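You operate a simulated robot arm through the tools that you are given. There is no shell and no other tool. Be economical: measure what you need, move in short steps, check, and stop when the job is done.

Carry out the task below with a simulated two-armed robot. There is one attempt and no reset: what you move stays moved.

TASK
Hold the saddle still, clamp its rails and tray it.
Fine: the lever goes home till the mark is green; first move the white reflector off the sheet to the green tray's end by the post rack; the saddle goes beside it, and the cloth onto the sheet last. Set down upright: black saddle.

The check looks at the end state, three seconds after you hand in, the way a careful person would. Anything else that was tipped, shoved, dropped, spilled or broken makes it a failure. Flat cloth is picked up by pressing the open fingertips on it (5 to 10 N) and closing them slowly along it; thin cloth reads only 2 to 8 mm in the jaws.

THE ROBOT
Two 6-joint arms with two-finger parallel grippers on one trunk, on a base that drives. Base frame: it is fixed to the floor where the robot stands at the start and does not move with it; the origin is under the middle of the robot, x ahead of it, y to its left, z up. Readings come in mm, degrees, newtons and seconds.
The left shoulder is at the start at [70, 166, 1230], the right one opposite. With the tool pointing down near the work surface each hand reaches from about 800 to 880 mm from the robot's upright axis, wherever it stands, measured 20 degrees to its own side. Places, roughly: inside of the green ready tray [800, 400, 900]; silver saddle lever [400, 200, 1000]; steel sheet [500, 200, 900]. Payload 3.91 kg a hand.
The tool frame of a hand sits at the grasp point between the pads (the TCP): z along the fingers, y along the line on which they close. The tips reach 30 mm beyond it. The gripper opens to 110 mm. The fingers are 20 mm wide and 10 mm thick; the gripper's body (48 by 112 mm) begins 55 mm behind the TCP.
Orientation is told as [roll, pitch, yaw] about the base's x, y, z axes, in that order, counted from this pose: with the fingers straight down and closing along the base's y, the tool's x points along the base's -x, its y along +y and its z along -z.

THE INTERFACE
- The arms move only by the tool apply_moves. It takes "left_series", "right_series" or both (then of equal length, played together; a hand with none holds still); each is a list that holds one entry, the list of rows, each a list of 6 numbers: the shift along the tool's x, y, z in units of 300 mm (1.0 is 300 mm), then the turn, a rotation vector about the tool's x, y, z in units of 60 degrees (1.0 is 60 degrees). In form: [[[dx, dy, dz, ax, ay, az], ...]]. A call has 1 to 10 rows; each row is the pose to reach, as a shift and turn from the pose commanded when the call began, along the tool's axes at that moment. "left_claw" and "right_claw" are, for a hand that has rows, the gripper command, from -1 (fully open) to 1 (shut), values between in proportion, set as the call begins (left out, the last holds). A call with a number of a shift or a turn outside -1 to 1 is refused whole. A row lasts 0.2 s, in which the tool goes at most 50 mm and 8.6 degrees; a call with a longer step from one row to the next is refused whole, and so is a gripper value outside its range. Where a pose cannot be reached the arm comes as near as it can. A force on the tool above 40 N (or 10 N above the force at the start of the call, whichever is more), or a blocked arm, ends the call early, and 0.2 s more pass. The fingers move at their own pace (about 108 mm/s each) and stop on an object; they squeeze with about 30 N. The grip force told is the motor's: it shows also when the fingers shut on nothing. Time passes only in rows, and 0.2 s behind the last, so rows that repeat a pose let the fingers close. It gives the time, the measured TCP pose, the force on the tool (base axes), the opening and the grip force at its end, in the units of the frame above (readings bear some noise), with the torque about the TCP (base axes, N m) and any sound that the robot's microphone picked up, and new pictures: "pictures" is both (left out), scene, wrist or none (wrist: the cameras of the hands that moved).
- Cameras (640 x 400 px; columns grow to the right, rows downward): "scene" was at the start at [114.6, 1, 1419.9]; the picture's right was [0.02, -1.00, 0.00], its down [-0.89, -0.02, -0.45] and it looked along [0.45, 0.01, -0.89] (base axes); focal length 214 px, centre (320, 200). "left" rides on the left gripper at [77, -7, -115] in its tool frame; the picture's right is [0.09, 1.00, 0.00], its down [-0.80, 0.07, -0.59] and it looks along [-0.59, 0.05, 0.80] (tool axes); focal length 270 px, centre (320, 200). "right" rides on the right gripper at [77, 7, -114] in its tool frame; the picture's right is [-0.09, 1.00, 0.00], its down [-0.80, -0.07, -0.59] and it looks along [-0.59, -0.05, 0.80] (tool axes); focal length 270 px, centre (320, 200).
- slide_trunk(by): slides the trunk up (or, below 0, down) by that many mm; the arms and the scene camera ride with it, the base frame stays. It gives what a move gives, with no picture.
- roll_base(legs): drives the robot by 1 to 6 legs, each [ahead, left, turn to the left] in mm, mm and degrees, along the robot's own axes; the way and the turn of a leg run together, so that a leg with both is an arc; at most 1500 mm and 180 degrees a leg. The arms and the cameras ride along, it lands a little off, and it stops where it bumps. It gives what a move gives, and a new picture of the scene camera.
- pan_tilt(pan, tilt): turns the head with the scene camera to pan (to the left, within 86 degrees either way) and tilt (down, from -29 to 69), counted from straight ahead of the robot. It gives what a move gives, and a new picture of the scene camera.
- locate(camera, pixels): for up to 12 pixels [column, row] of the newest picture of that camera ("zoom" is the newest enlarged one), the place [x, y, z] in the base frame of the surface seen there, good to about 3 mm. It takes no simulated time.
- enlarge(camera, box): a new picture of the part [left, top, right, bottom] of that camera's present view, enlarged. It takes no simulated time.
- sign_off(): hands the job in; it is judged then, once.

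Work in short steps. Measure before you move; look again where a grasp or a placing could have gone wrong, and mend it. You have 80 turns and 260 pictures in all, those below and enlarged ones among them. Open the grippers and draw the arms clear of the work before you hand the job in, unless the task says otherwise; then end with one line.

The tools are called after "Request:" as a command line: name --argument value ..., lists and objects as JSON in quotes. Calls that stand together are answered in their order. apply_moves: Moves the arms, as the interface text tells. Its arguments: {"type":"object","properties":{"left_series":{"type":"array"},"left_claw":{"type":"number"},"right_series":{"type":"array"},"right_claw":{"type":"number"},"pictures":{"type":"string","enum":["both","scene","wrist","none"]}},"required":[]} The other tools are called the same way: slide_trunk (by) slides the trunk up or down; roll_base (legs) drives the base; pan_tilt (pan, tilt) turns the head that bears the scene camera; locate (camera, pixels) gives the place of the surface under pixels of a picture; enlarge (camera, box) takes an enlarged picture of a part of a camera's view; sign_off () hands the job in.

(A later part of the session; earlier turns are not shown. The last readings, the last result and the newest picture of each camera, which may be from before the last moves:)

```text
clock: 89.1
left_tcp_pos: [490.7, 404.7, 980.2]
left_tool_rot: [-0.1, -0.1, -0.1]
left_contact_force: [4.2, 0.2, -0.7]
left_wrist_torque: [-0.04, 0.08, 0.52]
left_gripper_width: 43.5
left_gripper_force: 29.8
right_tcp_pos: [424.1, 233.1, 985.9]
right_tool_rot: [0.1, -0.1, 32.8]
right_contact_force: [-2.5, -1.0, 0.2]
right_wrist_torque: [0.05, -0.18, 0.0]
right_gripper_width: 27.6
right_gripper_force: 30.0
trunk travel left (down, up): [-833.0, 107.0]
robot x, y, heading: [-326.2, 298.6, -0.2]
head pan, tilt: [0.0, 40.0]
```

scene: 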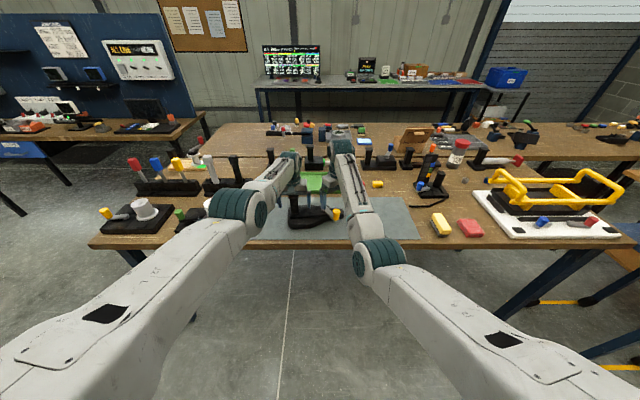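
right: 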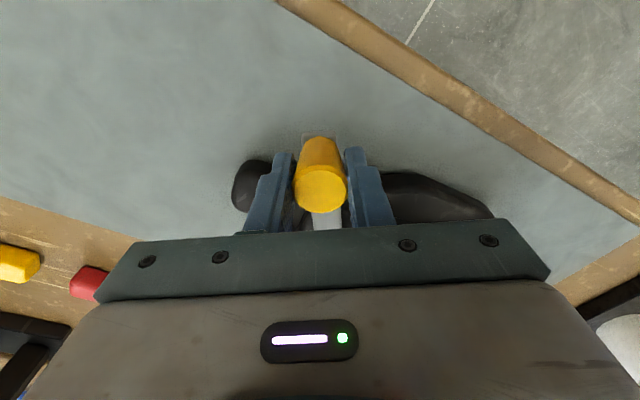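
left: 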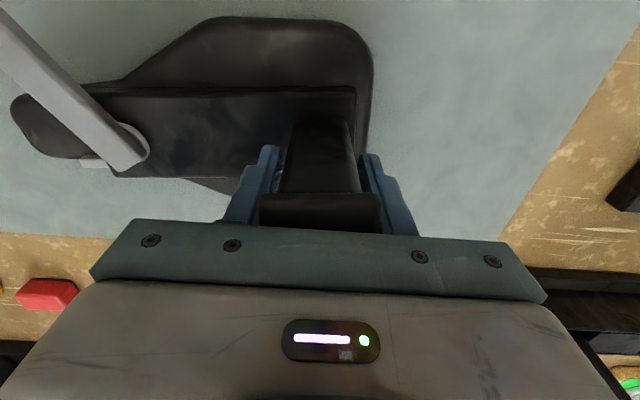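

Right holds the yellow grip (27.6 mm). I try a small 6° turn counter-clockwise (toward the nose) about the pivot and read the forces.

Request:
apply_moves --right_series '[[[-0.0004, -0.015, 0, 0, 0, -0.05], [-0.0016, -0.0303, 0, 0, 0, -0.1], [-0.0016, -0.0303, 0, 0, 0, -0.1], [-0.0016, -0.0303, 0, 0, 0, -0.1]]]' --pictures "none"

```text
clock: 90.1
left_tcp_pos: [488.4, 406.5, 979.1]
left_tool_rot: [-0.2, 0.0, 0.1]
left_contact_force: [3.2, -3.4, -0.3]
left_wrist_torque: [0.16, -0.13, 0.54]
left_gripper_width: 43.7
left_gripper_force: 29.8
right_tcp_pos: [428.6, 226.0, 985.8]
right_tool_rot: [0.0, -0.2, 38.7]
right_contact_force: [0.8, 4.6, 2.5]
right_wrist_torque: [0.17, -0.21, 0.29]
right_gripper_width: 27.8
right_gripper_force: 29.7
trunk travel left (down, up): [-833.0, 107.0]
robot x, y, heading: [-322.0, 303.1, -0.2]
head pan, tilt: [0.0, 40.0]
```

It turned freely with ~5 N. I go on counter-clockwise 24° in small rows, watching force and pictures.

Request:
apply_moves --right_series '[[[-0.0004, -0.0152, 0, 0, 0, -0.05], [-0.0016, -0.0303, 0, 0, 0, -0.1], [-0.0036, -0.0454, 0, 0, 0, -0.15], [-0.0063, -0.0603, 0, 0, 0, -0.2], [-0.0099, -0.0751, 0, 0, 0, -0.25], [-0.0142, -0.0896, 0, 0, 0, -0.3], [-0.0193, -0.1039, 0, 0, 0, -0.35], [-0.0251, -0.118, 0, 0, 0, -0.4], [-0.0251, -0.118, 0, 0, 0, -0.4]]]' --pictures "wrist"

Request:
enlarge --camera "left" --box '[0, 0, 240, 150]'

```text
clock: 92.1
left_tcp_pos: [488.7, 403.9, 979.5]
left_tool_rot: [-0.2, -0.2, -0.2]
left_contact_force: [3.9, -7.1, -2.3]
left_wrist_torque: [0.61, -0.38, 0.66]
left_gripper_width: 43.6
left_gripper_force: 30.0
right_tcp_pos: [456.5, 203.6, 985.5]
right_tool_rot: [-0.2, -0.2, 62.8]
right_contact_force: [-2.6, 4.7, 9.8]
right_wrist_torque: [0.21, -0.11, 0.31]
right_gripper_width: 27.6
right_gripper_force: 29.8
trunk travel left (down, up): [-833.0, 107.0]
robot x, y, heading: [-321.6, 295.9, -0.3]
head pan, tilt: [0.0, 40.0]
```

right: 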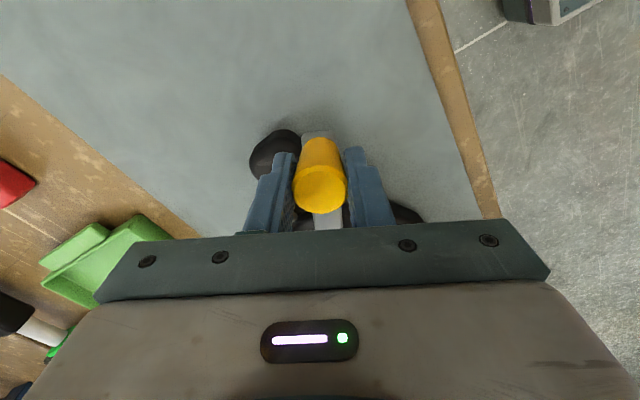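

```text
2.67 times, centred on (120, 75) of left
```

zoom: 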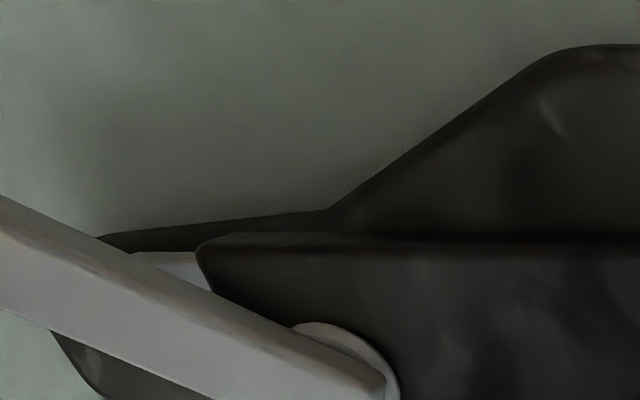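

Moving fine (lever now ~243°). I continue another 24°.

Request:
apply_moves --right_series '[[[-0.0004, -0.0152, 0, 0, 0, -0.05], [-0.0016, -0.0303, 0, 0, 0, -0.1], [-0.0036, -0.0454, 0, 0, 0, -0.15], [-0.0063, -0.0603, 0, 0, 0, -0.2], [-0.0099, -0.0751, 0, 0, 0, -0.25], [-0.0142, -0.0896, 0, 0, 0, -0.3], [-0.0193, -0.1039, 0, 0, 0, -0.35], [-0.0251, -0.118, 0, 0, 0, -0.4], [-0.0251, -0.118, 0, 0, 0, -0.4]]]' --pictures "wrist"

Request:
enlarge --camera "left" --box '[0, 50, 200, 175]'

Request:
enlarge --camera "scene" --box '[260, 160, 380, 235]'

```text
clock: 94.1
left_tcp_pos: [488.6, 404.3, 980.7]
left_tool_rot: [-0.2, -0.1, -0.1]
left_contact_force: [0.5, -15.2, 0.6]
left_wrist_torque: [0.66, 0.02, -0.02]
left_gripper_width: 43.3
left_gripper_force: 30.4
right_tcp_pos: [488.0, 193.5, 985.2]
right_tool_rot: [0.0, -0.1, 86.9]
right_contact_force: [0.3, 17.3, 0.2]
right_wrist_torque: [-0.15, -0.05, -0.07]
right_gripper_width: 27.7
right_gripper_force: 30.1
right hand out of reach, approached as far as the arm can: row 8, 9
trunk travel left (down, up): [-833.0, 107.0]
robot x, y, heading: [-321.7, 299.8, -0.2]
head pan, tilt: [0.0, 40.0]
```

right: 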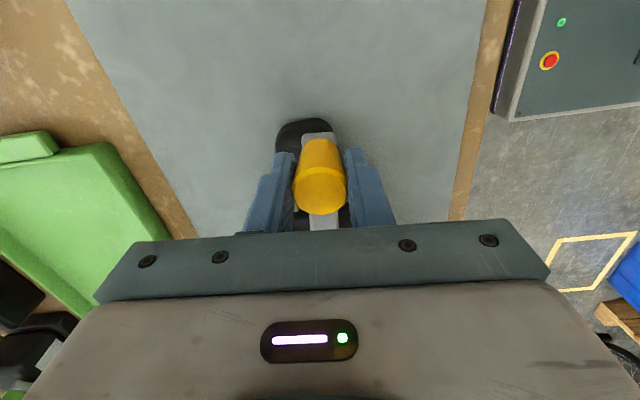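

```text
3.20 times, centred on (100, 112) of left
```

zoom: 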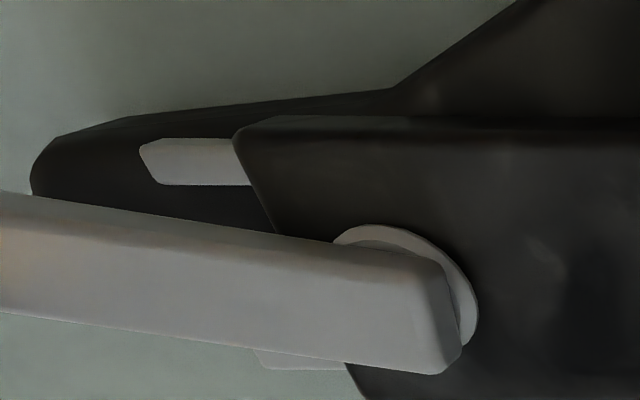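

```text
5.33 times, centred on (320, 198) of scene
```

zoom: 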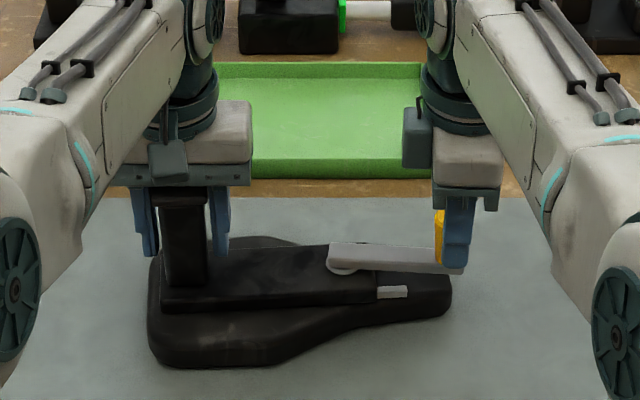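

Lever is now ~267°, along the nose; the pull of 17 N in y says my radius is a bit large, and the right arm is near its reach limit. I relieve y, raise a little for reach, and push a few degrees farther.

Request:
apply_moves --right_series '[[[-0.01, 0, -0.01, 0, 0, 0], [-0.013, -0.01, -0.02, 0, 0, -0.03], [-0.014, -0.02, -0.025, 0, 0, -0.06], [-0.015, -0.035, -0.025, 0, 0, -0.1], [-0.015, -0.035, -0.025, 0, 0, -0.1]]]' --pictures "wrist"

Request:
enlarge --camera "left" --box '[0, 50, 200, 175]'

```text
clock: 95.3
left_tcp_pos: [489.5, 405.8, 982.0]
left_tool_rot: [-0.1, -0.1, 0.1]
left_contact_force: [3.9, 2.8, 12.7]
left_wrist_torque: [-0.47, 0.5, -0.05]
left_gripper_width: 42.8
left_gripper_force: 30.0
right_tcp_pos: [487.8, 193.7, 995.0]
right_tool_rot: [0.0, 0.1, 92.8]
right_contact_force: [-1.9, 1.9, -10.3]
right_wrist_torque: [-0.32, -0.04, 0.11]
right_gripper_width: 27.8
right_gripper_force: 30.3
right hand out of reach, approached as far as the arm can: row 3, 4, 5
trunk travel left (down, up): [-833.0, 107.0]
robot x, y, heading: [-324.1, 298.3, 0.0]
head pan, tilt: [0.0, 40.0]
```

right: 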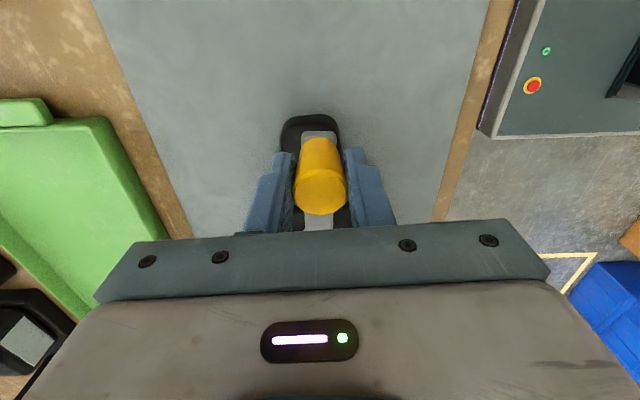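

```text
3.20 times, centred on (100, 112) of left
```

zoom: 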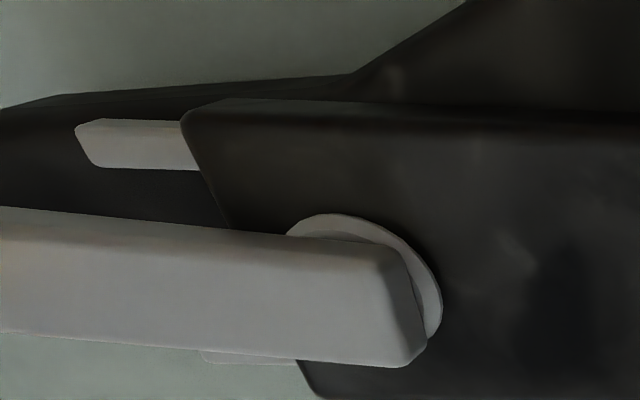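

The right arm is at its reach limit. I release both (right lifts clear, left only opens and rises 20 mm still straddling the post), move the base 55 mm forward and look at the lever and hub from the right hand's camera.

Request:
apply_moves --right_series '[[[0, 0, 0, 0, 0, 0], [0, 0, 0, 0, 0, 0], [0, 0, -0.08, 0, 0, 0], [0, 0, -0.18, 0, 0, 0], [0, 0, -0.25, 0, 0, 0.1], [0, 0, -0.25, 0, 0, 0.2]]]' --left_series '[[[0, 0, 0, 0, 0, 0], [0, 0, 0, 0, 0, 0], [0, 0, -0.03, 0, 0, 0], [0, 0, -0.07, 0, 0, 0], [0, 0, -0.07, 0, 0, 0], [0, 0, -0.07, 0, 0, 0]]]' --right_claw -1 --left_claw -1 --pictures "none"

Request:
roll_base --legs '[[55, 0, 0]]'

Request:
apply_moves --right_series '[[[0, 0.05, 0, 0, 0, 0], [0, 0.1, 0, 0, 0, 0], [0, 0.1, 0, 0, 0, 0]]]' --left_series '[[[0.06, 0, 0, 0, 0, 0], [0.12, 0, 0, 0, 0, 0], [0.18, 0, 0, 0, 0, 0]]]' --pictures "wrist"

Request:
enlarge --camera "left" --box '[0, 0, 240, 150]'

```text
clock: 96.7
left_tcp_pos: [488.1, 405.4, 1001.2]
left_tool_rot: [-0.1, -0.1, 0.0]
left_contact_force: [0.5, -0.2, 0.2]
left_wrist_torque: [0.01, 0.0, -0.02]
left_gripper_width: 110.1
left_gripper_force: 0.0
right_tcp_pos: [487.2, 192.6, 1069.8]
right_tool_rot: [-0.2, 0.0, 80.7]
right_contact_force: [0.1, 0.8, 1.0]
right_wrist_torque: [-0.02, 0.01, 0.0]
right_gripper_width: 110.1
right_gripper_force: 0.1
trunk travel left (down, up): [-833.0, 107.0]
robot x, y, heading: [-325.5, 297.1, -0.2]
head pan, tilt: [0.0, 40.0]
```

```text
clock: 97.7
left_tcp_pos: [535.3, 406.8, 1009.5]
left_tool_rot: [-0.2, -0.6, 0.0]
left_contact_force: [-0.5, -0.9, -0.7]
left_wrist_torque: [-0.01, -0.07, 0.01]
left_gripper_width: 110.2
left_gripper_force: 0.0
right_tcp_pos: [534.5, 191.0, 1077.8]
right_tool_rot: [-0.5, -0.3, 80.8]
right_contact_force: [-0.8, -0.4, 0.6]
right_wrist_torque: [-0.03, -0.06, 0.0]
right_gripper_width: 110.2
right_gripper_force: 0.1
trunk travel left (down, up): [-833.0, 107.0]
robot x, y, heading: [-269.0, 299.8, 0.2]
head pan, tilt: [0.0, 40.0]
```

scene: 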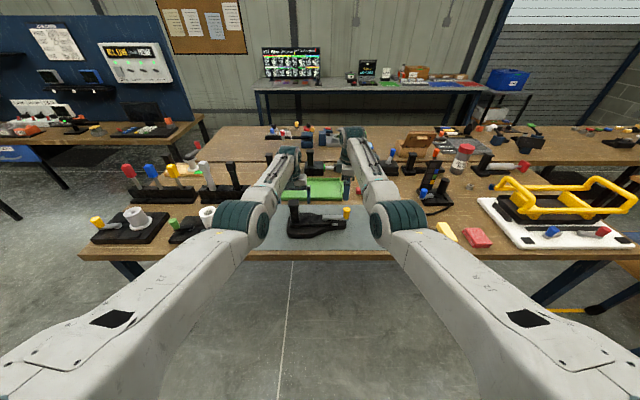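

```text
clock: 98.5
left_tcp_pos: [487.1, 405.2, 1002.4]
left_tool_rot: [0.0, -0.1, 0.0]
left_contact_force: [0.3, 0.3, -0.6]
left_wrist_torque: [-0.01, 0.02, -0.03]
left_gripper_width: 110.0
left_gripper_force: 0.1
right_tcp_pos: [513.4, 196.6, 1070.5]
right_tool_rot: [-0.2, 0.0, 80.8]
right_contact_force: [0.5, -0.8, 0.6]
right_wrist_torque: [0.02, 0.01, 0.01]
right_gripper_width: 110.0
right_gripper_force: 0.1
trunk travel left (down, up): [-833.0, 107.0]
robot x, y, heading: [-273.1, 299.1, 0.4]
head pan, tilt: [0.0, 40.0]
```

right: 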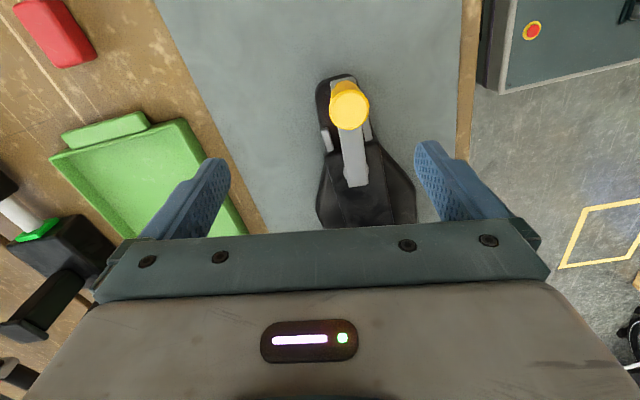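
left: 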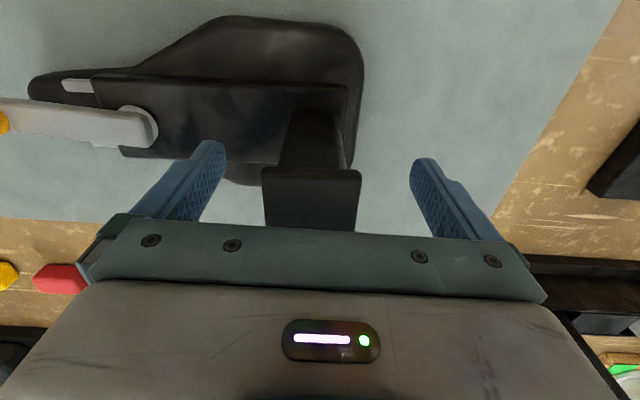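

```text
2.67 times, centred on (120, 75) of left
```

zoom: 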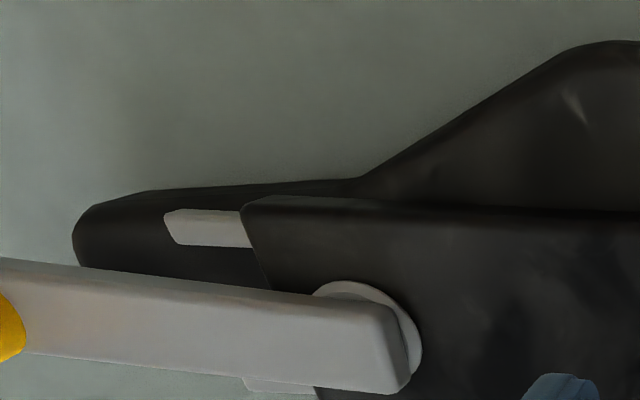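

I look close from the right hand at lever and hub (350,130).

Request:
enlarge --camera "right" --box '[280, 60, 460, 235]'

Request:
locate --camera "right" --pixels '[[349, 103], [349, 92], [358, 182], [355, 150], [340, 118], [365, 112], [326, 140], [370, 130], [353, 186]]'

```text
2.29 times, centred on (370, 148) of right
```

zoom: 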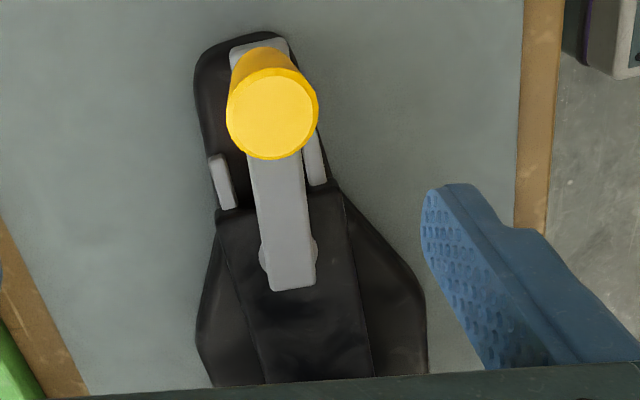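

```text
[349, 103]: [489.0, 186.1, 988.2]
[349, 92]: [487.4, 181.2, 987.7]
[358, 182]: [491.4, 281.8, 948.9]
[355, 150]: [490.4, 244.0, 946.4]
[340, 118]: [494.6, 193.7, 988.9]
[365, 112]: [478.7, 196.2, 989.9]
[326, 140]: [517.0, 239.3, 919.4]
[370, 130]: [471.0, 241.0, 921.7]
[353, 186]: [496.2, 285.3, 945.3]
```

The lever is at ~267°, nearly in line with the body; I regrip post and yellow grip and push on toward a stop.

Request:
apply_moves --right_series '[[[0.02, 0.04, 0, 0, 0, -0.05], [0.035, 0.077, 0, 0, 0, -0.1], [0.035, 0.077, 0.08, 0, 0, -0.1], [0.035, 0.077, 0.16, 0, 0, -0.1], [0.035, 0.077, 0.24, 0, 0, -0.1], [0.035, 0.077, 0.28, 0, 0, -0.1], [0.035, 0.077, 0.28, 0, 0, -0.1]]]' --left_series '[[[0, 0, 0.03, 0, 0, 0], [0, 0, 0.07, 0, 0, 0], [0, 0, 0.07, 0, 0, 0], [0, 0, 0.07, 0, 0, 0], [0, 0, 0.07, 0, 0, 0], [0, 0, 0.07, 0, 0, 0], [0, 0, 0.07, 0, 0, 0]]]' --pictures "none"

Request:
apply_moves --right_series '[[[0, 0, 0, 0, 0, 0], [0, 0, 0, 0, 0, 0], [0, 0, 0, 0, 0, 0], [0, 0, 0, 0, 0, 0], [0, 0, 0, 0, 0, 0]]]' --left_series '[[[0, 0, 0, 0, 0, 0], [0, 0, 0, 0, 0, 0], [0, 0, 0, 0, 0, 0], [0, 0, 0, 0, 0, 0], [0, 0, 0, 0, 0, 0]]]' --right_claw 1 --left_claw 1 --pictures "wrist"

```text
clock: 100.1
left_tcp_pos: [487.9, 406.9, 982.9]
left_tool_rot: [-0.1, 0.0, 0.1]
left_contact_force: [-0.6, 0.3, -0.8]
left_wrist_torque: [-0.02, -0.02, 0.0]
left_gripper_width: 110.0
left_gripper_force: 0.1
right_tcp_pos: [487.2, 190.4, 988.1]
right_tool_rot: [-0.3, 0.0, 86.7]
right_contact_force: [-0.2, 0.0, -0.1]
right_wrist_torque: [0.0, 0.04, 0.01]
right_gripper_width: 110.1
right_gripper_force: 0.1
trunk travel left (down, up): [-833.0, 107.0]
robot x, y, heading: [-266.5, 303.6, 0.1]
head pan, tilt: [0.0, 40.0]
```

```text
clock: 101.3
left_tcp_pos: [488.5, 405.0, 982.7]
left_tool_rot: [0.0, -0.2, 0.0]
left_contact_force: [1.2, -9.9, 3.8]
left_wrist_torque: [0.13, 0.17, 0.41]
left_gripper_width: 42.0
left_gripper_force: 30.2
right_tcp_pos: [487.9, 189.5, 987.0]
right_tool_rot: [-0.1, -0.3, 86.8]
right_contact_force: [-1.6, 2.7, -0.8]
right_wrist_torque: [-0.29, 0.04, 0.17]
right_gripper_width: 28.0
right_gripper_force: 29.6
trunk travel left (down, up): [-833.0, 107.0]
robot x, y, heading: [-272.1, 300.5, -0.1]
head pan, tilt: [0.0, 40.0]
```

right: 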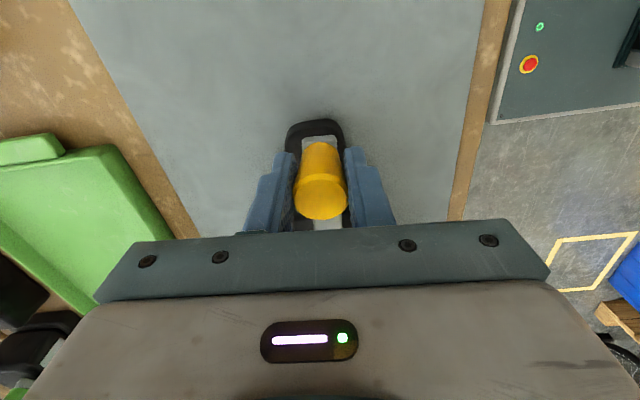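
left: 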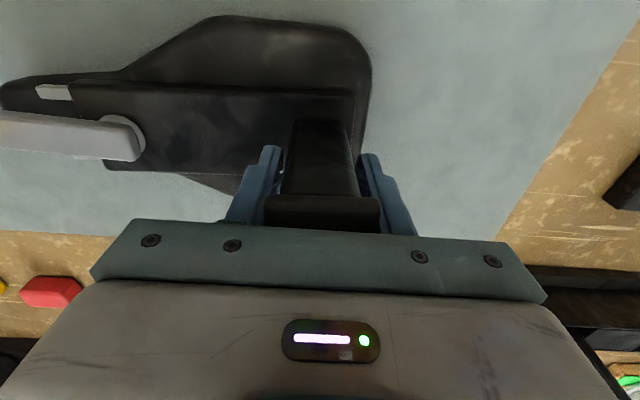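

Both hold. I turn the lever on CCW by up to 18°; a stop would show as rising x force.

Request:
apply_moves --right_series '[[[-0.0004, -0.0153, 0, 0, 0, -0.05], [-0.0016, -0.0307, 0, 0, 0, -0.1], [-0.0036, -0.0459, 0, 0, 0, -0.15], [-0.0064, -0.061, 0, 0, 0, -0.2], [-0.01, -0.0759, 0, 0, 0, -0.25], [-0.0144, -0.0906, 0, 0, 0, -0.3], [-0.0144, -0.0906, 0, 0, 0, -0.3]]]' --pictures "wrist"

Request:
enlarge --camera "left" --box '[0, 40, 200, 175]'

```text
clock: 102.9
left_tcp_pos: [488.0, 404.6, 983.3]
left_tool_rot: [-0.1, -0.2, 0.0]
left_contact_force: [5.6, -10.3, 5.1]
left_wrist_torque: [0.65, 0.12, 0.54]
left_gripper_width: 42.4
left_gripper_force: 29.8
right_tcp_pos: [515.6, 192.9, 986.3]
right_tool_rot: [-0.2, -0.1, 105.0]
right_contact_force: [-2.9, 5.8, 3.3]
right_wrist_torque: [0.29, -0.01, 0.05]
right_gripper_width: 27.7
right_gripper_force: 30.1
trunk travel left (down, up): [-833.0, 107.0]
robot x, y, heading: [-272.2, 303.2, 0.1]
head pan, tilt: [0.0, 40.0]
```

right: 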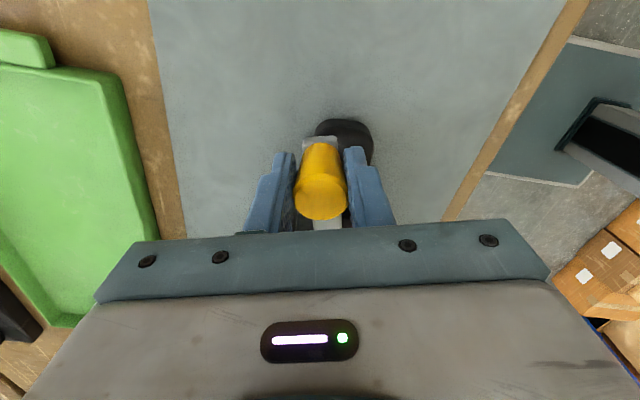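

```text
2.96 times, centred on (100, 108) of left
```

zoom: 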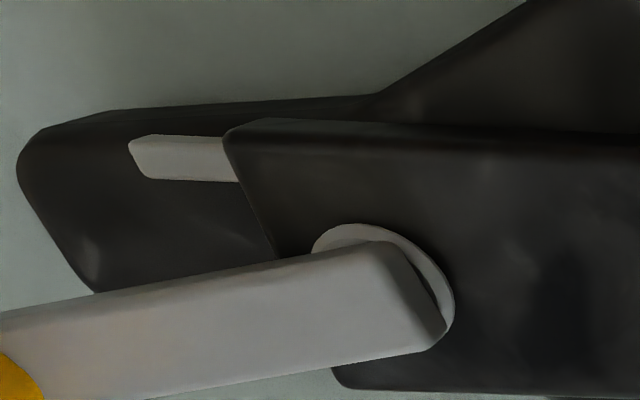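

No stop and no mark at ~285°. I continue 30° more in the same direction, in 3° rows.

Request:
apply_moves --right_series '[[[-0.0004, -0.0153, 0, 0, 0, -0.05], [-0.0016, -0.0307, 0, 0, 0, -0.1], [-0.0036, -0.0459, 0, 0, 0, -0.15], [-0.0064, -0.061, 0, 0, 0, -0.2], [-0.01, -0.0759, 0, 0, 0, -0.25], [-0.0144, -0.0906, 0, 0, 0, -0.3], [-0.0195, -0.1051, 0, 0, 0, -0.35], [-0.0254, -0.1193, 0, 0, 0, -0.4], [-0.032, -0.1332, 0, 0, 0, -0.45], [-0.0393, -0.1467, 0, 0, 0, -0.5]]]' --pictures "wrist"

Request:
enlarge --camera "left" --box '[0, 40, 200, 175]'

```text
clock: 105.1
left_tcp_pos: [488.3, 408.3, 982.3]
left_tool_rot: [0.0, -0.2, 0.1]
left_contact_force: [-0.6, 32.4, 17.4]
left_wrist_torque: [-0.97, -0.2, 0.35]
left_gripper_width: 45.0
left_gripper_force: 29.9
right_tcp_pos: [538.1, 207.1, 989.7]
right_tool_rot: [0.0, 0.2, 133.3]
right_contact_force: [3.3, -26.1, -4.1]
right_wrist_torque: [0.03, -0.03, 0.12]
right_gripper_width: 29.1
right_gripper_force: 30.1
right hand out of reach, approached as far as the arm can: row 7, 8, 9, 10
trunk travel left (down, up): [-833.0, 107.0]
robot x, y, heading: [-270.2, 301.8, 0.1]
head pan, tilt: [0.0, 40.0]
```

right: 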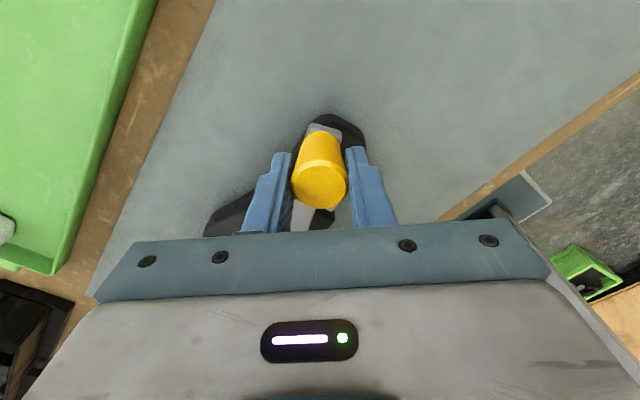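

```text
2.96 times, centred on (100, 108) of left
```

zoom: 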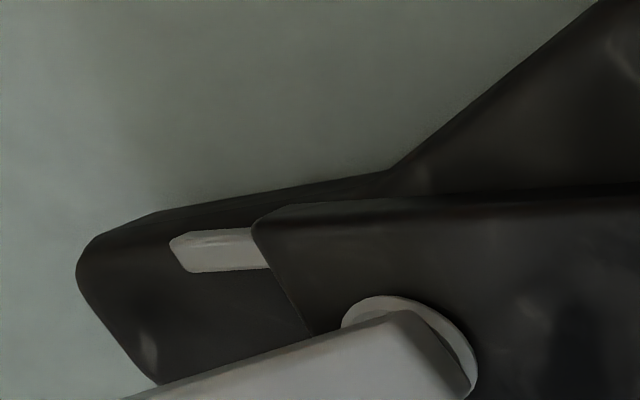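

Reach again stops the right hand (lever ~302°) and it was squeezing the saddle sideways. I relieve, release both, move the base 60 mm further forward and inspect.

Request:
apply_moves --right_series '[[[0.012, 0.011, 0, 0, 0, 0], [0.02, 0.018, 0, 0, 0, 0]]]' --pictures "none"

Request:
apply_moves --right_series '[[[0, 0, 0, 0, 0, 0], [0, 0, 0, 0, 0, 0], [0, 0, -0.08, 0, 0, 0], [0, 0, -0.18, 0, 0, 0.1], [0, 0, -0.25, 0, 0, 0.2], [0, 0, -0.25, 0, 0, 0.3]]]' --left_series '[[[0, 0, 0, 0, 0, 0], [0, 0, 0, 0, 0, 0], [0, 0, -0.03, 0, 0, 0], [0, 0, -0.06, 0, 0, 0], [0, 0, -0.06, 0, 0, 0], [0, 0, -0.06, 0, 0, 0]]]' --right_claw -1 --left_claw -1 --pictures "none"

Request:
roll_base --legs '[[60, 0, 0]]'

Request:
apply_moves --left_series '[[[0.07, 0, 0, 0, 0, 0], [0.14, 0, 0, 0, 0, 0], [0.2, 0, 0, 0, 0, 0]]]' --right_series '[[[0, 0, 0, 0, 0, 0.1], [0, 0, 0, 0, 0, 0.2], [0, 0, 0, 0, 0, 0.3]]]' --pictures "wrist"

Request:
enlarge --camera "left" --box '[0, 0, 320, 200]'

```text
clock: 105.7
left_tcp_pos: [487.8, 404.6, 982.1]
left_tool_rot: [-0.2, -0.1, -0.1]
left_contact_force: [8.9, 8.1, 11.5]
left_wrist_torque: [0.2, -0.25, 1.37]
left_gripper_width: 44.9
left_gripper_force: 30.1
right_tcp_pos: [538.3, 204.3, 989.9]
right_tool_rot: [-0.2, -0.2, 135.0]
right_contact_force: [-7.8, 1.2, -0.1]
right_wrist_torque: [0.36, 0.3, 0.07]
right_gripper_width: 28.9
right_gripper_force: 30.3
trunk travel left (down, up): [-833.0, 107.0]
robot x, y, heading: [-268.0, 299.3, 0.1]
head pan, tilt: [0.0, 40.0]
```

```text
clock: 107.1
left_tcp_pos: [489.0, 404.7, 999.3]
left_tool_rot: [-0.1, -0.1, -0.1]
left_contact_force: [0.2, 0.4, 0.0]
left_wrist_torque: [0.0, -0.02, -0.01]
left_gripper_width: 109.8
left_gripper_force: 0.2
right_tcp_pos: [539.3, 200.6, 1065.9]
right_tool_rot: [-0.1, 0.1, 116.6]
right_contact_force: [0.2, 0.2, -0.1]
right_wrist_torque: [0.0, 0.04, -0.02]
right_gripper_width: 109.9
right_gripper_force: 0.0
trunk travel left (down, up): [-833.0, 107.0]
robot x, y, heading: [-272.7, 302.4, 0.0]
head pan, tilt: [0.0, 40.0]
```

```text
clock: 108.0
left_tcp_pos: [542.1, 406.2, 1005.3]
left_tool_rot: [-0.1, -0.6, 0.1]
left_contact_force: [-0.9, 0.8, 0.4]
left_wrist_torque: [0.02, -0.07, 0.02]
left_gripper_width: 109.9
left_gripper_force: 0.1
right_tcp_pos: [591.2, 202.1, 1072.0]
right_tool_rot: [-0.7, 0.1, 116.8]
right_contact_force: [-0.8, 0.0, 0.0]
right_wrist_torque: [0.0, -0.01, 0.0]
right_gripper_width: 109.9
right_gripper_force: 0.1
trunk travel left (down, up): [-833.0, 107.0]
robot x, y, heading: [-211.4, 297.6, -0.1]
head pan, tilt: [0.0, 40.0]
```

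scene: 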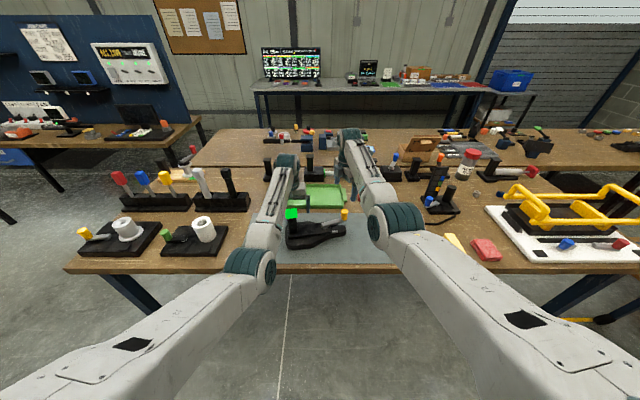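

```text
clock: 108.8
left_tcp_pos: [488.7, 405.3, 999.2]
left_tool_rot: [-0.2, -0.1, 0.0]
left_contact_force: [-0.3, 0.1, -0.1]
left_wrist_torque: [-0.02, 0.0, 0.03]
left_gripper_width: 109.7
left_gripper_force: 0.0
right_tcp_pos: [600.5, 200.7, 1063.3]
right_tool_rot: [-0.1, -0.2, 98.8]
right_contact_force: [-0.5, -0.7, 0.6]
right_wrist_torque: [-0.01, 0.0, 0.01]
right_gripper_width: 109.9
right_gripper_force: 0.2
trunk travel left (down, up): [-833.0, 107.0]
robot x, y, heading: [-211.4, 300.6, 0.2]
head pan, tilt: [0.0, 40.0]
```

right: 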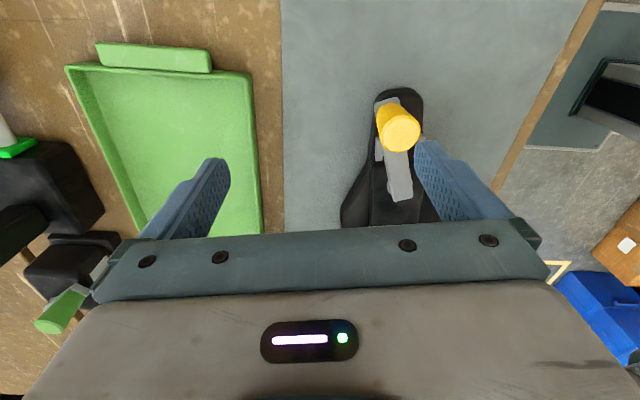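
left: 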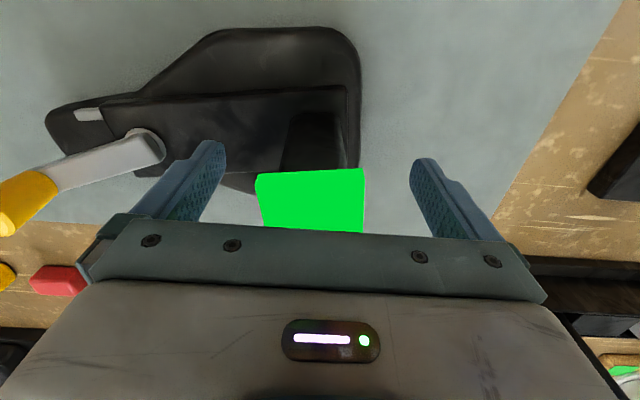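

```text
2.00 times, centred on (160, 100) of left
```

zoom: 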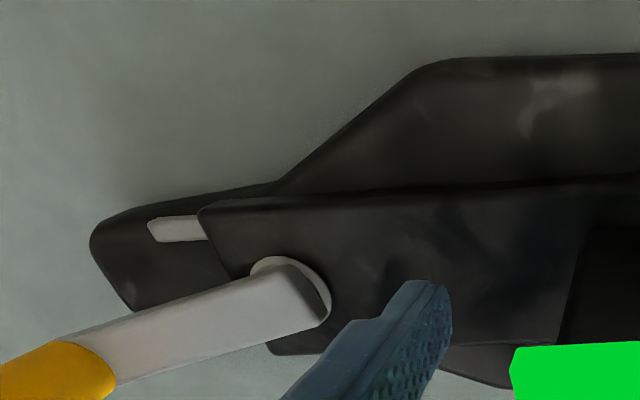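

The mark – the post's cap – is bright green (left view (310,200)), with the lever at ~300°; home is reached and it stays. I measure the saddle's outline and the tray before lifting.

Request:
locate --camera "left" --pixels '[[262, 178], [360, 173], [362, 228], [262, 226], [46, 120], [62, 150], [358, 60], [215, 40], [290, 28], [358, 150], [250, 190], [170, 60]]'

Request:
locate --camera "right" --pixels '[[70, 68], [248, 78], [90, 85], [240, 85], [150, 120], [260, 230], [400, 130], [385, 110], [400, 92], [342, 215], [365, 160], [140, 225]]'

```text
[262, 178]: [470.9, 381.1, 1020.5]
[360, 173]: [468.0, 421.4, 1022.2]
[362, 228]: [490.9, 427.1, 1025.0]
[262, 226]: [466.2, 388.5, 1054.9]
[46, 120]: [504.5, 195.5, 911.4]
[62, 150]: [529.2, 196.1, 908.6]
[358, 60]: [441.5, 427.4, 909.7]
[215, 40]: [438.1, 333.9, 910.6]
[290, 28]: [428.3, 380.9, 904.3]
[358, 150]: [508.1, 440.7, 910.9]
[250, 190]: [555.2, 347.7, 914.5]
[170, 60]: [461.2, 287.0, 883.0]
```

```text
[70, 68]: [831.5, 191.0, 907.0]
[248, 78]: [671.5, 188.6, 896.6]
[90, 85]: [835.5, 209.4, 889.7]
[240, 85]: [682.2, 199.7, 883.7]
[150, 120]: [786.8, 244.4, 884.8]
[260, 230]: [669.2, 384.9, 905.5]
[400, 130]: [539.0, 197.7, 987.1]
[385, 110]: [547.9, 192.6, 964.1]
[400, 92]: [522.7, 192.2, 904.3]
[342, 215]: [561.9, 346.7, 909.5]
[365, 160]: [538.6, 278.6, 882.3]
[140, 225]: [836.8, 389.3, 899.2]
```

The saddle is ~250×140 mm, the tray inside ~148 wide, so I need its outline exactly. I raise the left hand above the cap for a full top view and lift the right hand clear.

Request:
apply_moves --left_series '[[[0, 0, -0.12, 0, 0, 0], [0, 0, -0.24, 0, 0, 0], [0, 0, -0.36, 0, 0, 0], [0.08, 0, -0.44, 0, 0, 0], [0.12, 0, -0.5, 0, 0, 0], [0.12, 0, -0.5, 0, 0, 0]]]' --right_series '[[[0, 0, -0.1, 0, 0, 0.1], [0.1, 0, -0.2, 0, 0, 0.23], [0.2, 0, -0.24, 0, 0, 0.36], [0.3, 0, -0.24, 0, 0, 0.49], [0.4, 0, -0.24, 0, 0, 0.62], [0.5, 0, -0.24, 0, 0, 0.75]]]' --pictures "wrist"

Request:
enlarge --camera "left" --box '[80, 0, 440, 225]'

```text
clock: 110.2
left_tcp_pos: [538.2, 387.7, 1088.8]
left_tool_rot: [-0.1, -0.2, 0.0]
left_contact_force: [0.2, 0.3, 0.9]
left_wrist_torque: [0.03, -0.03, -0.02]
left_gripper_width: 110.1
left_gripper_force: 0.1
left hand out of reach, approached as far as the arm can: row 1, 2, 3, 4, 5, 6
right_tcp_pos: [621.2, 51.3, 1138.4]
right_tool_rot: [0.0, -0.3, 53.7]
right_contact_force: [-0.7, -0.5, 0.7]
right_wrist_torque: [0.0, -0.01, 0.0]
right_gripper_width: 110.0
right_gripper_force: 0.0
trunk travel left (down, up): [-833.0, 107.0]
robot x, y, heading: [-210.4, 303.4, 0.1]
head pan, tilt: [0.0, 40.0]
```

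right: 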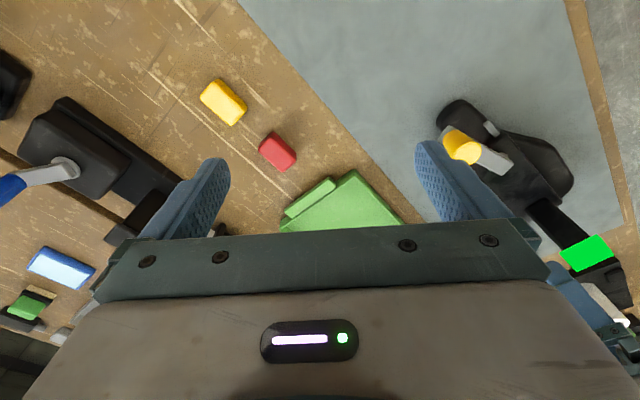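
left: 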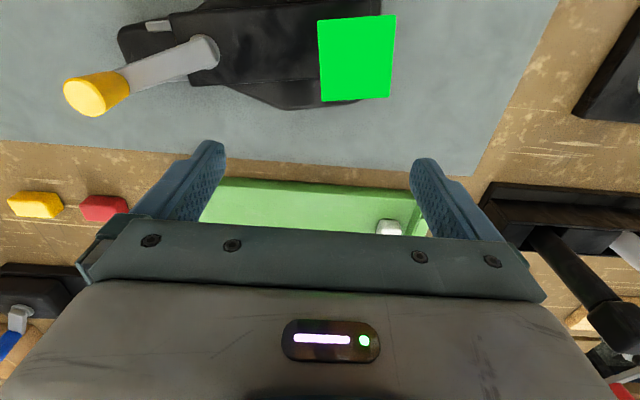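

```text
1.78 times, centred on (260, 112) of left
```

zoom: 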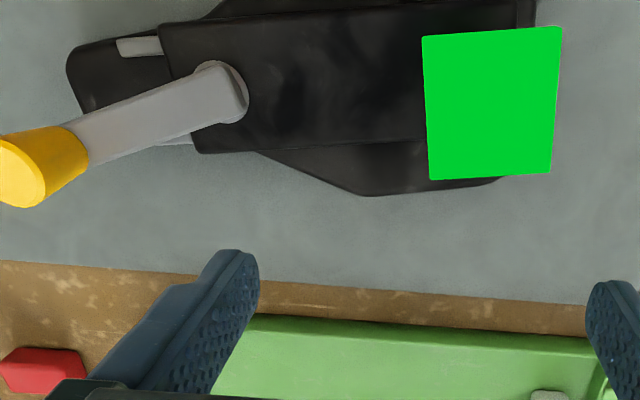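

The inner reach limit pushed the left hand ahead, but nothing was touched. I measure the far edge and cap here, and take near-edge points from a scene zoom.

Request:
locate --camera "zoom" --pixels '[[370, 191], [420, 188], [485, 183], [268, 155], [425, 40], [556, 32], [432, 175], [548, 170], [225, 90], [20, 170], [85, 100], [215, 70]]'

Request:
enlarge --camera "scene" --box '[250, 180, 390, 268]'

```text
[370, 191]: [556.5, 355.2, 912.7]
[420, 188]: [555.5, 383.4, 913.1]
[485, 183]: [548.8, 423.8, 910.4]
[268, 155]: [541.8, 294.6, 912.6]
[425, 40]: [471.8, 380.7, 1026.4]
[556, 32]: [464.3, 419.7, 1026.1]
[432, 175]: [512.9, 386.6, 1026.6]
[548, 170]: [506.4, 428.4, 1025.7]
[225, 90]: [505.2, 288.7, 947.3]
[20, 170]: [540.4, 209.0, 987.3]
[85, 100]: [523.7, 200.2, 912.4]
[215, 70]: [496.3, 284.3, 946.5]
```

```text
4.55 times, centred on (320, 224) of scene
```

zoom: 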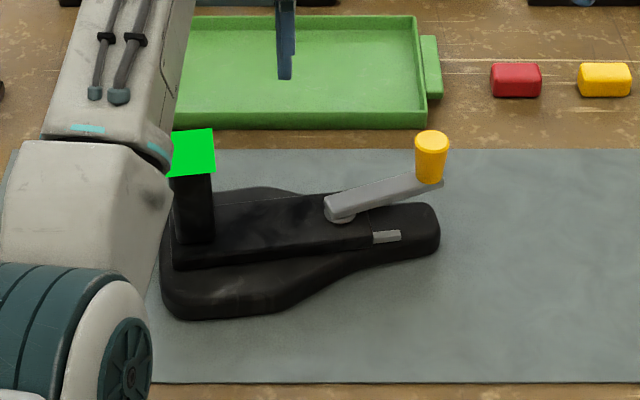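

The saddle itself sits at yaw ≈ +9° with cap centre (489,404), half-width ~63 mm, nose 214 mm and rear 36 mm from the post – it fits the tray. I back the base 55 mm so the left hand has lift room above the post.

Request:
roll_base --legs '[[-55, 0, 0]]'

```text
clock: 111.2
left_tcp_pos: [492.4, 388.5, 1082.3]
left_tool_rot: [0.0, 0.2, 0.1]
left_contact_force: [0.8, -0.1, -0.5]
left_wrist_torque: [-0.01, 0.07, 0.01]
left_gripper_width: 110.0
left_gripper_force: 0.1
right_tcp_pos: [575.7, 53.1, 1129.5]
right_tool_rot: [0.2, 0.1, 54.0]
right_contact_force: [0.2, 0.5, -0.3]
right_wrist_torque: [-0.01, 0.06, -0.05]
right_gripper_width: 110.1
right_gripper_force: 0.0
trunk travel left (down, up): [-833.0, 107.0]
robot x, y, heading: [-262.7, 299.7, -0.2]
head pan, tilt: [0.0, 40.0]
```

scene: 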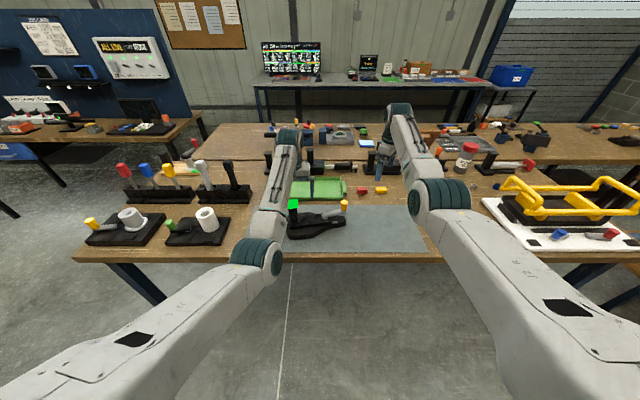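

Reading is transient after the drive; I centre over the cap with yaw +9, descend a little and read again.

Request:
apply_moves --left_series '[[[0, 0.03, 0, 0, 0, -0.08], [0, 0.053, 0, 0, 0, -0.15], [0, 0.053, 0, 0, 0, -0.15], [0, 0.053, 0, 0, 0, -0.15]]]' --pictures "wrist"

Request:
locate --camera "left" --pixels '[[320, 140]]'

```text
clock: 112.2
left_tcp_pos: [485.8, 403.7, 1087.9]
left_tool_rot: [-0.2, -0.2, 9.0]
left_contact_force: [0.9, -0.7, -0.1]
left_wrist_torque: [0.01, -0.03, 0.02]
left_gripper_width: 110.2
left_gripper_force: 0.1
right_tcp_pos: [567.7, 53.3, 1138.1]
right_tool_rot: [-0.1, -0.2, 53.8]
right_contact_force: [-0.8, 0.4, -0.1]
right_wrist_torque: [0.01, -0.05, 0.0]
right_gripper_width: 109.7
right_gripper_force: 0.1
trunk travel left (down, up): [-833.0, 107.0]
robot x, y, heading: [-264.4, 300.6, -0.1]
head pan, tilt: [0.0, 40.0]
```

left: 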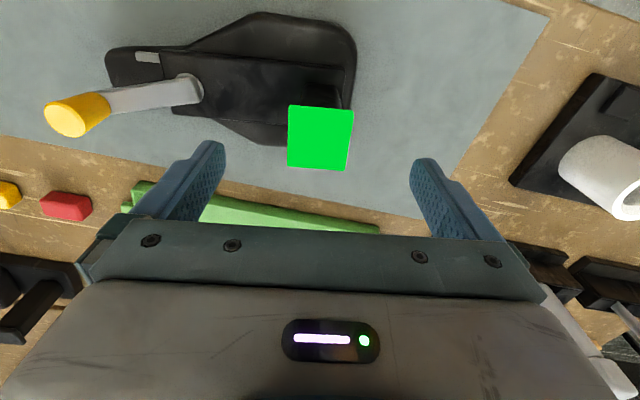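

```text
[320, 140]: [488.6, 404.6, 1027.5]
```

Aligned over the cap. I descend to TCP z≈978, close, and lift slowly 45 mm, checking grip.

Request:
apply_moves --left_series '[[[-0.01, 0, 0.1, 0, 0, 0], [-0.01, 0, 0.2, 0, 0, 0], [-0.01, 0, 0.29, 0, 0, 0], [-0.01, 0, 0.34, 0, 0, 0], [-0.01, 0, 0.366, 0, 0, 0], [-0.01, 0, 0.366, 0, 0, 0]]]' --pictures "none"

Request:
apply_moves --left_series '[[[0, 0, 0, 0, 0, 0], [0, 0, 0, 0, 0, 0], [0, 0, 0, 0, 0, 0], [0, 0, 0, 0, 0, 0], [0, 0, 0, 0, 0, 0]]]' --left_claw 1 --pictures "none"

Request:
apply_moves --left_series '[[[0, 0, -0.01, 0, 0, 0], [0, 0, -0.02, 0, 0, 0], [0, 0, -0.04, 0, 0, 0], [0, 0, -0.06, 0, 0, 0], [0, 0, -0.08, 0, 0, 0], [0, 0, -0.1, 0, 0, 0], [0, 0, -0.13, 0, 0, 0], [0, 0, -0.16, 0, 0, 0]]]' --pictures "both"

Request:
enlarge --camera "scene" --box '[230, 150, 410, 262]'

```text
clock: 113.6
left_tcp_pos: [489.0, 405.6, 980.4]
left_tool_rot: [-0.2, -0.1, 9.1]
left_contact_force: [-0.3, 0.7, -0.6]
left_wrist_torque: [-0.01, -0.01, 0.01]
left_gripper_width: 109.8
left_gripper_force: 0.0
right_tcp_pos: [567.0, 53.4, 1137.2]
right_tool_rot: [0.1, -0.2, 53.9]
right_contact_force: [-0.1, -0.2, 0.1]
right_wrist_torque: [0.0, 0.0, -0.02]
right_gripper_width: 109.9
right_gripper_force: 0.1
trunk travel left (down, up): [-833.0, 107.0]
robot x, y, heading: [-261.8, 295.2, -0.1]
head pan, tilt: [0.0, 40.0]
```

```text
clock: 114.8
left_tcp_pos: [488.5, 404.3, 978.5]
left_tool_rot: [-0.1, -0.1, 9.0]
left_contact_force: [2.0, -3.0, 1.5]
left_wrist_torque: [0.41, 0.09, -0.09]
left_gripper_width: 41.9
left_gripper_force: 30.2
right_tcp_pos: [567.3, 52.2, 1137.0]
right_tool_rot: [-0.1, -0.1, 53.9]
right_contact_force: [-0.3, -0.1, 0.0]
right_wrist_torque: [-0.02, 0.02, -0.02]
right_gripper_width: 109.9
right_gripper_force: 0.1
trunk travel left (down, up): [-833.0, 107.0]
robot x, y, heading: [-263.3, 301.7, 0.1]
head pan, tilt: [0.0, 40.0]
```

```text
clock: 116.6
left_tcp_pos: [489.6, 405.2, 1027.0]
left_tool_rot: [-0.1, -0.1, 9.0]
left_contact_force: [-0.2, 0.3, -7.2]
left_wrist_torque: [0.45, 0.1, -0.02]
left_gripper_width: 41.8
left_gripper_force: 30.0
right_tcp_pos: [568.4, 53.3, 1138.0]
right_tool_rot: [0.0, -0.3, 53.8]
right_contact_force: [-0.3, -0.3, 0.0]
right_wrist_torque: [0.04, 0.0, 0.01]
right_gripper_width: 110.2
right_gripper_force: 0.1
trunk travel left (down, up): [-833.0, 107.0]
robot x, y, heading: [-262.9, 302.8, -0.0]
head pan, tilt: [0.0, 40.0]
```

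scene: 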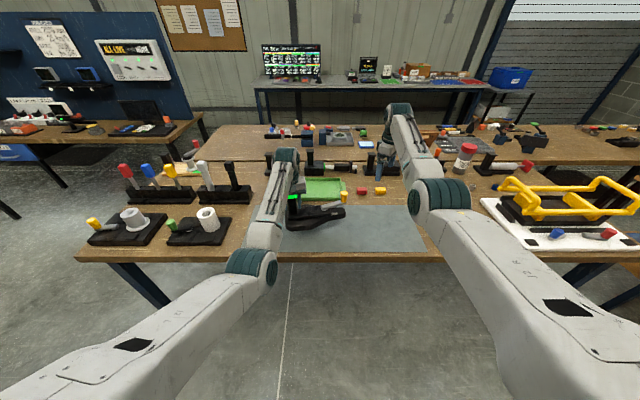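
left: 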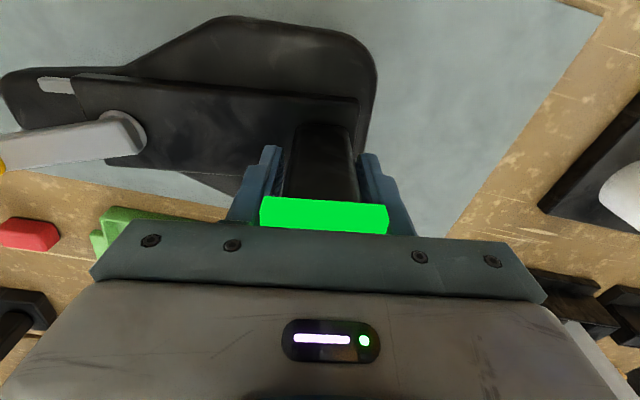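

```text
3.56 times, centred on (320, 206) of scene
```

zoom: 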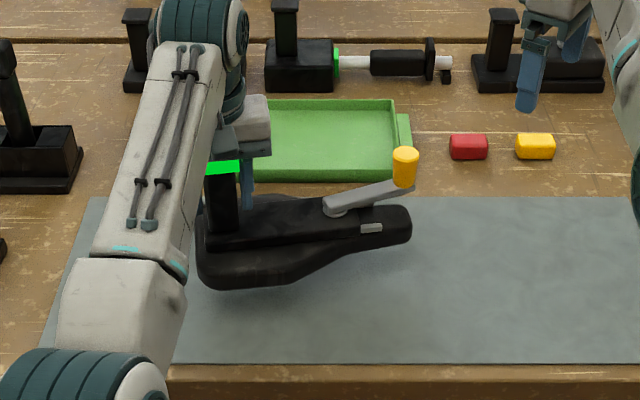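

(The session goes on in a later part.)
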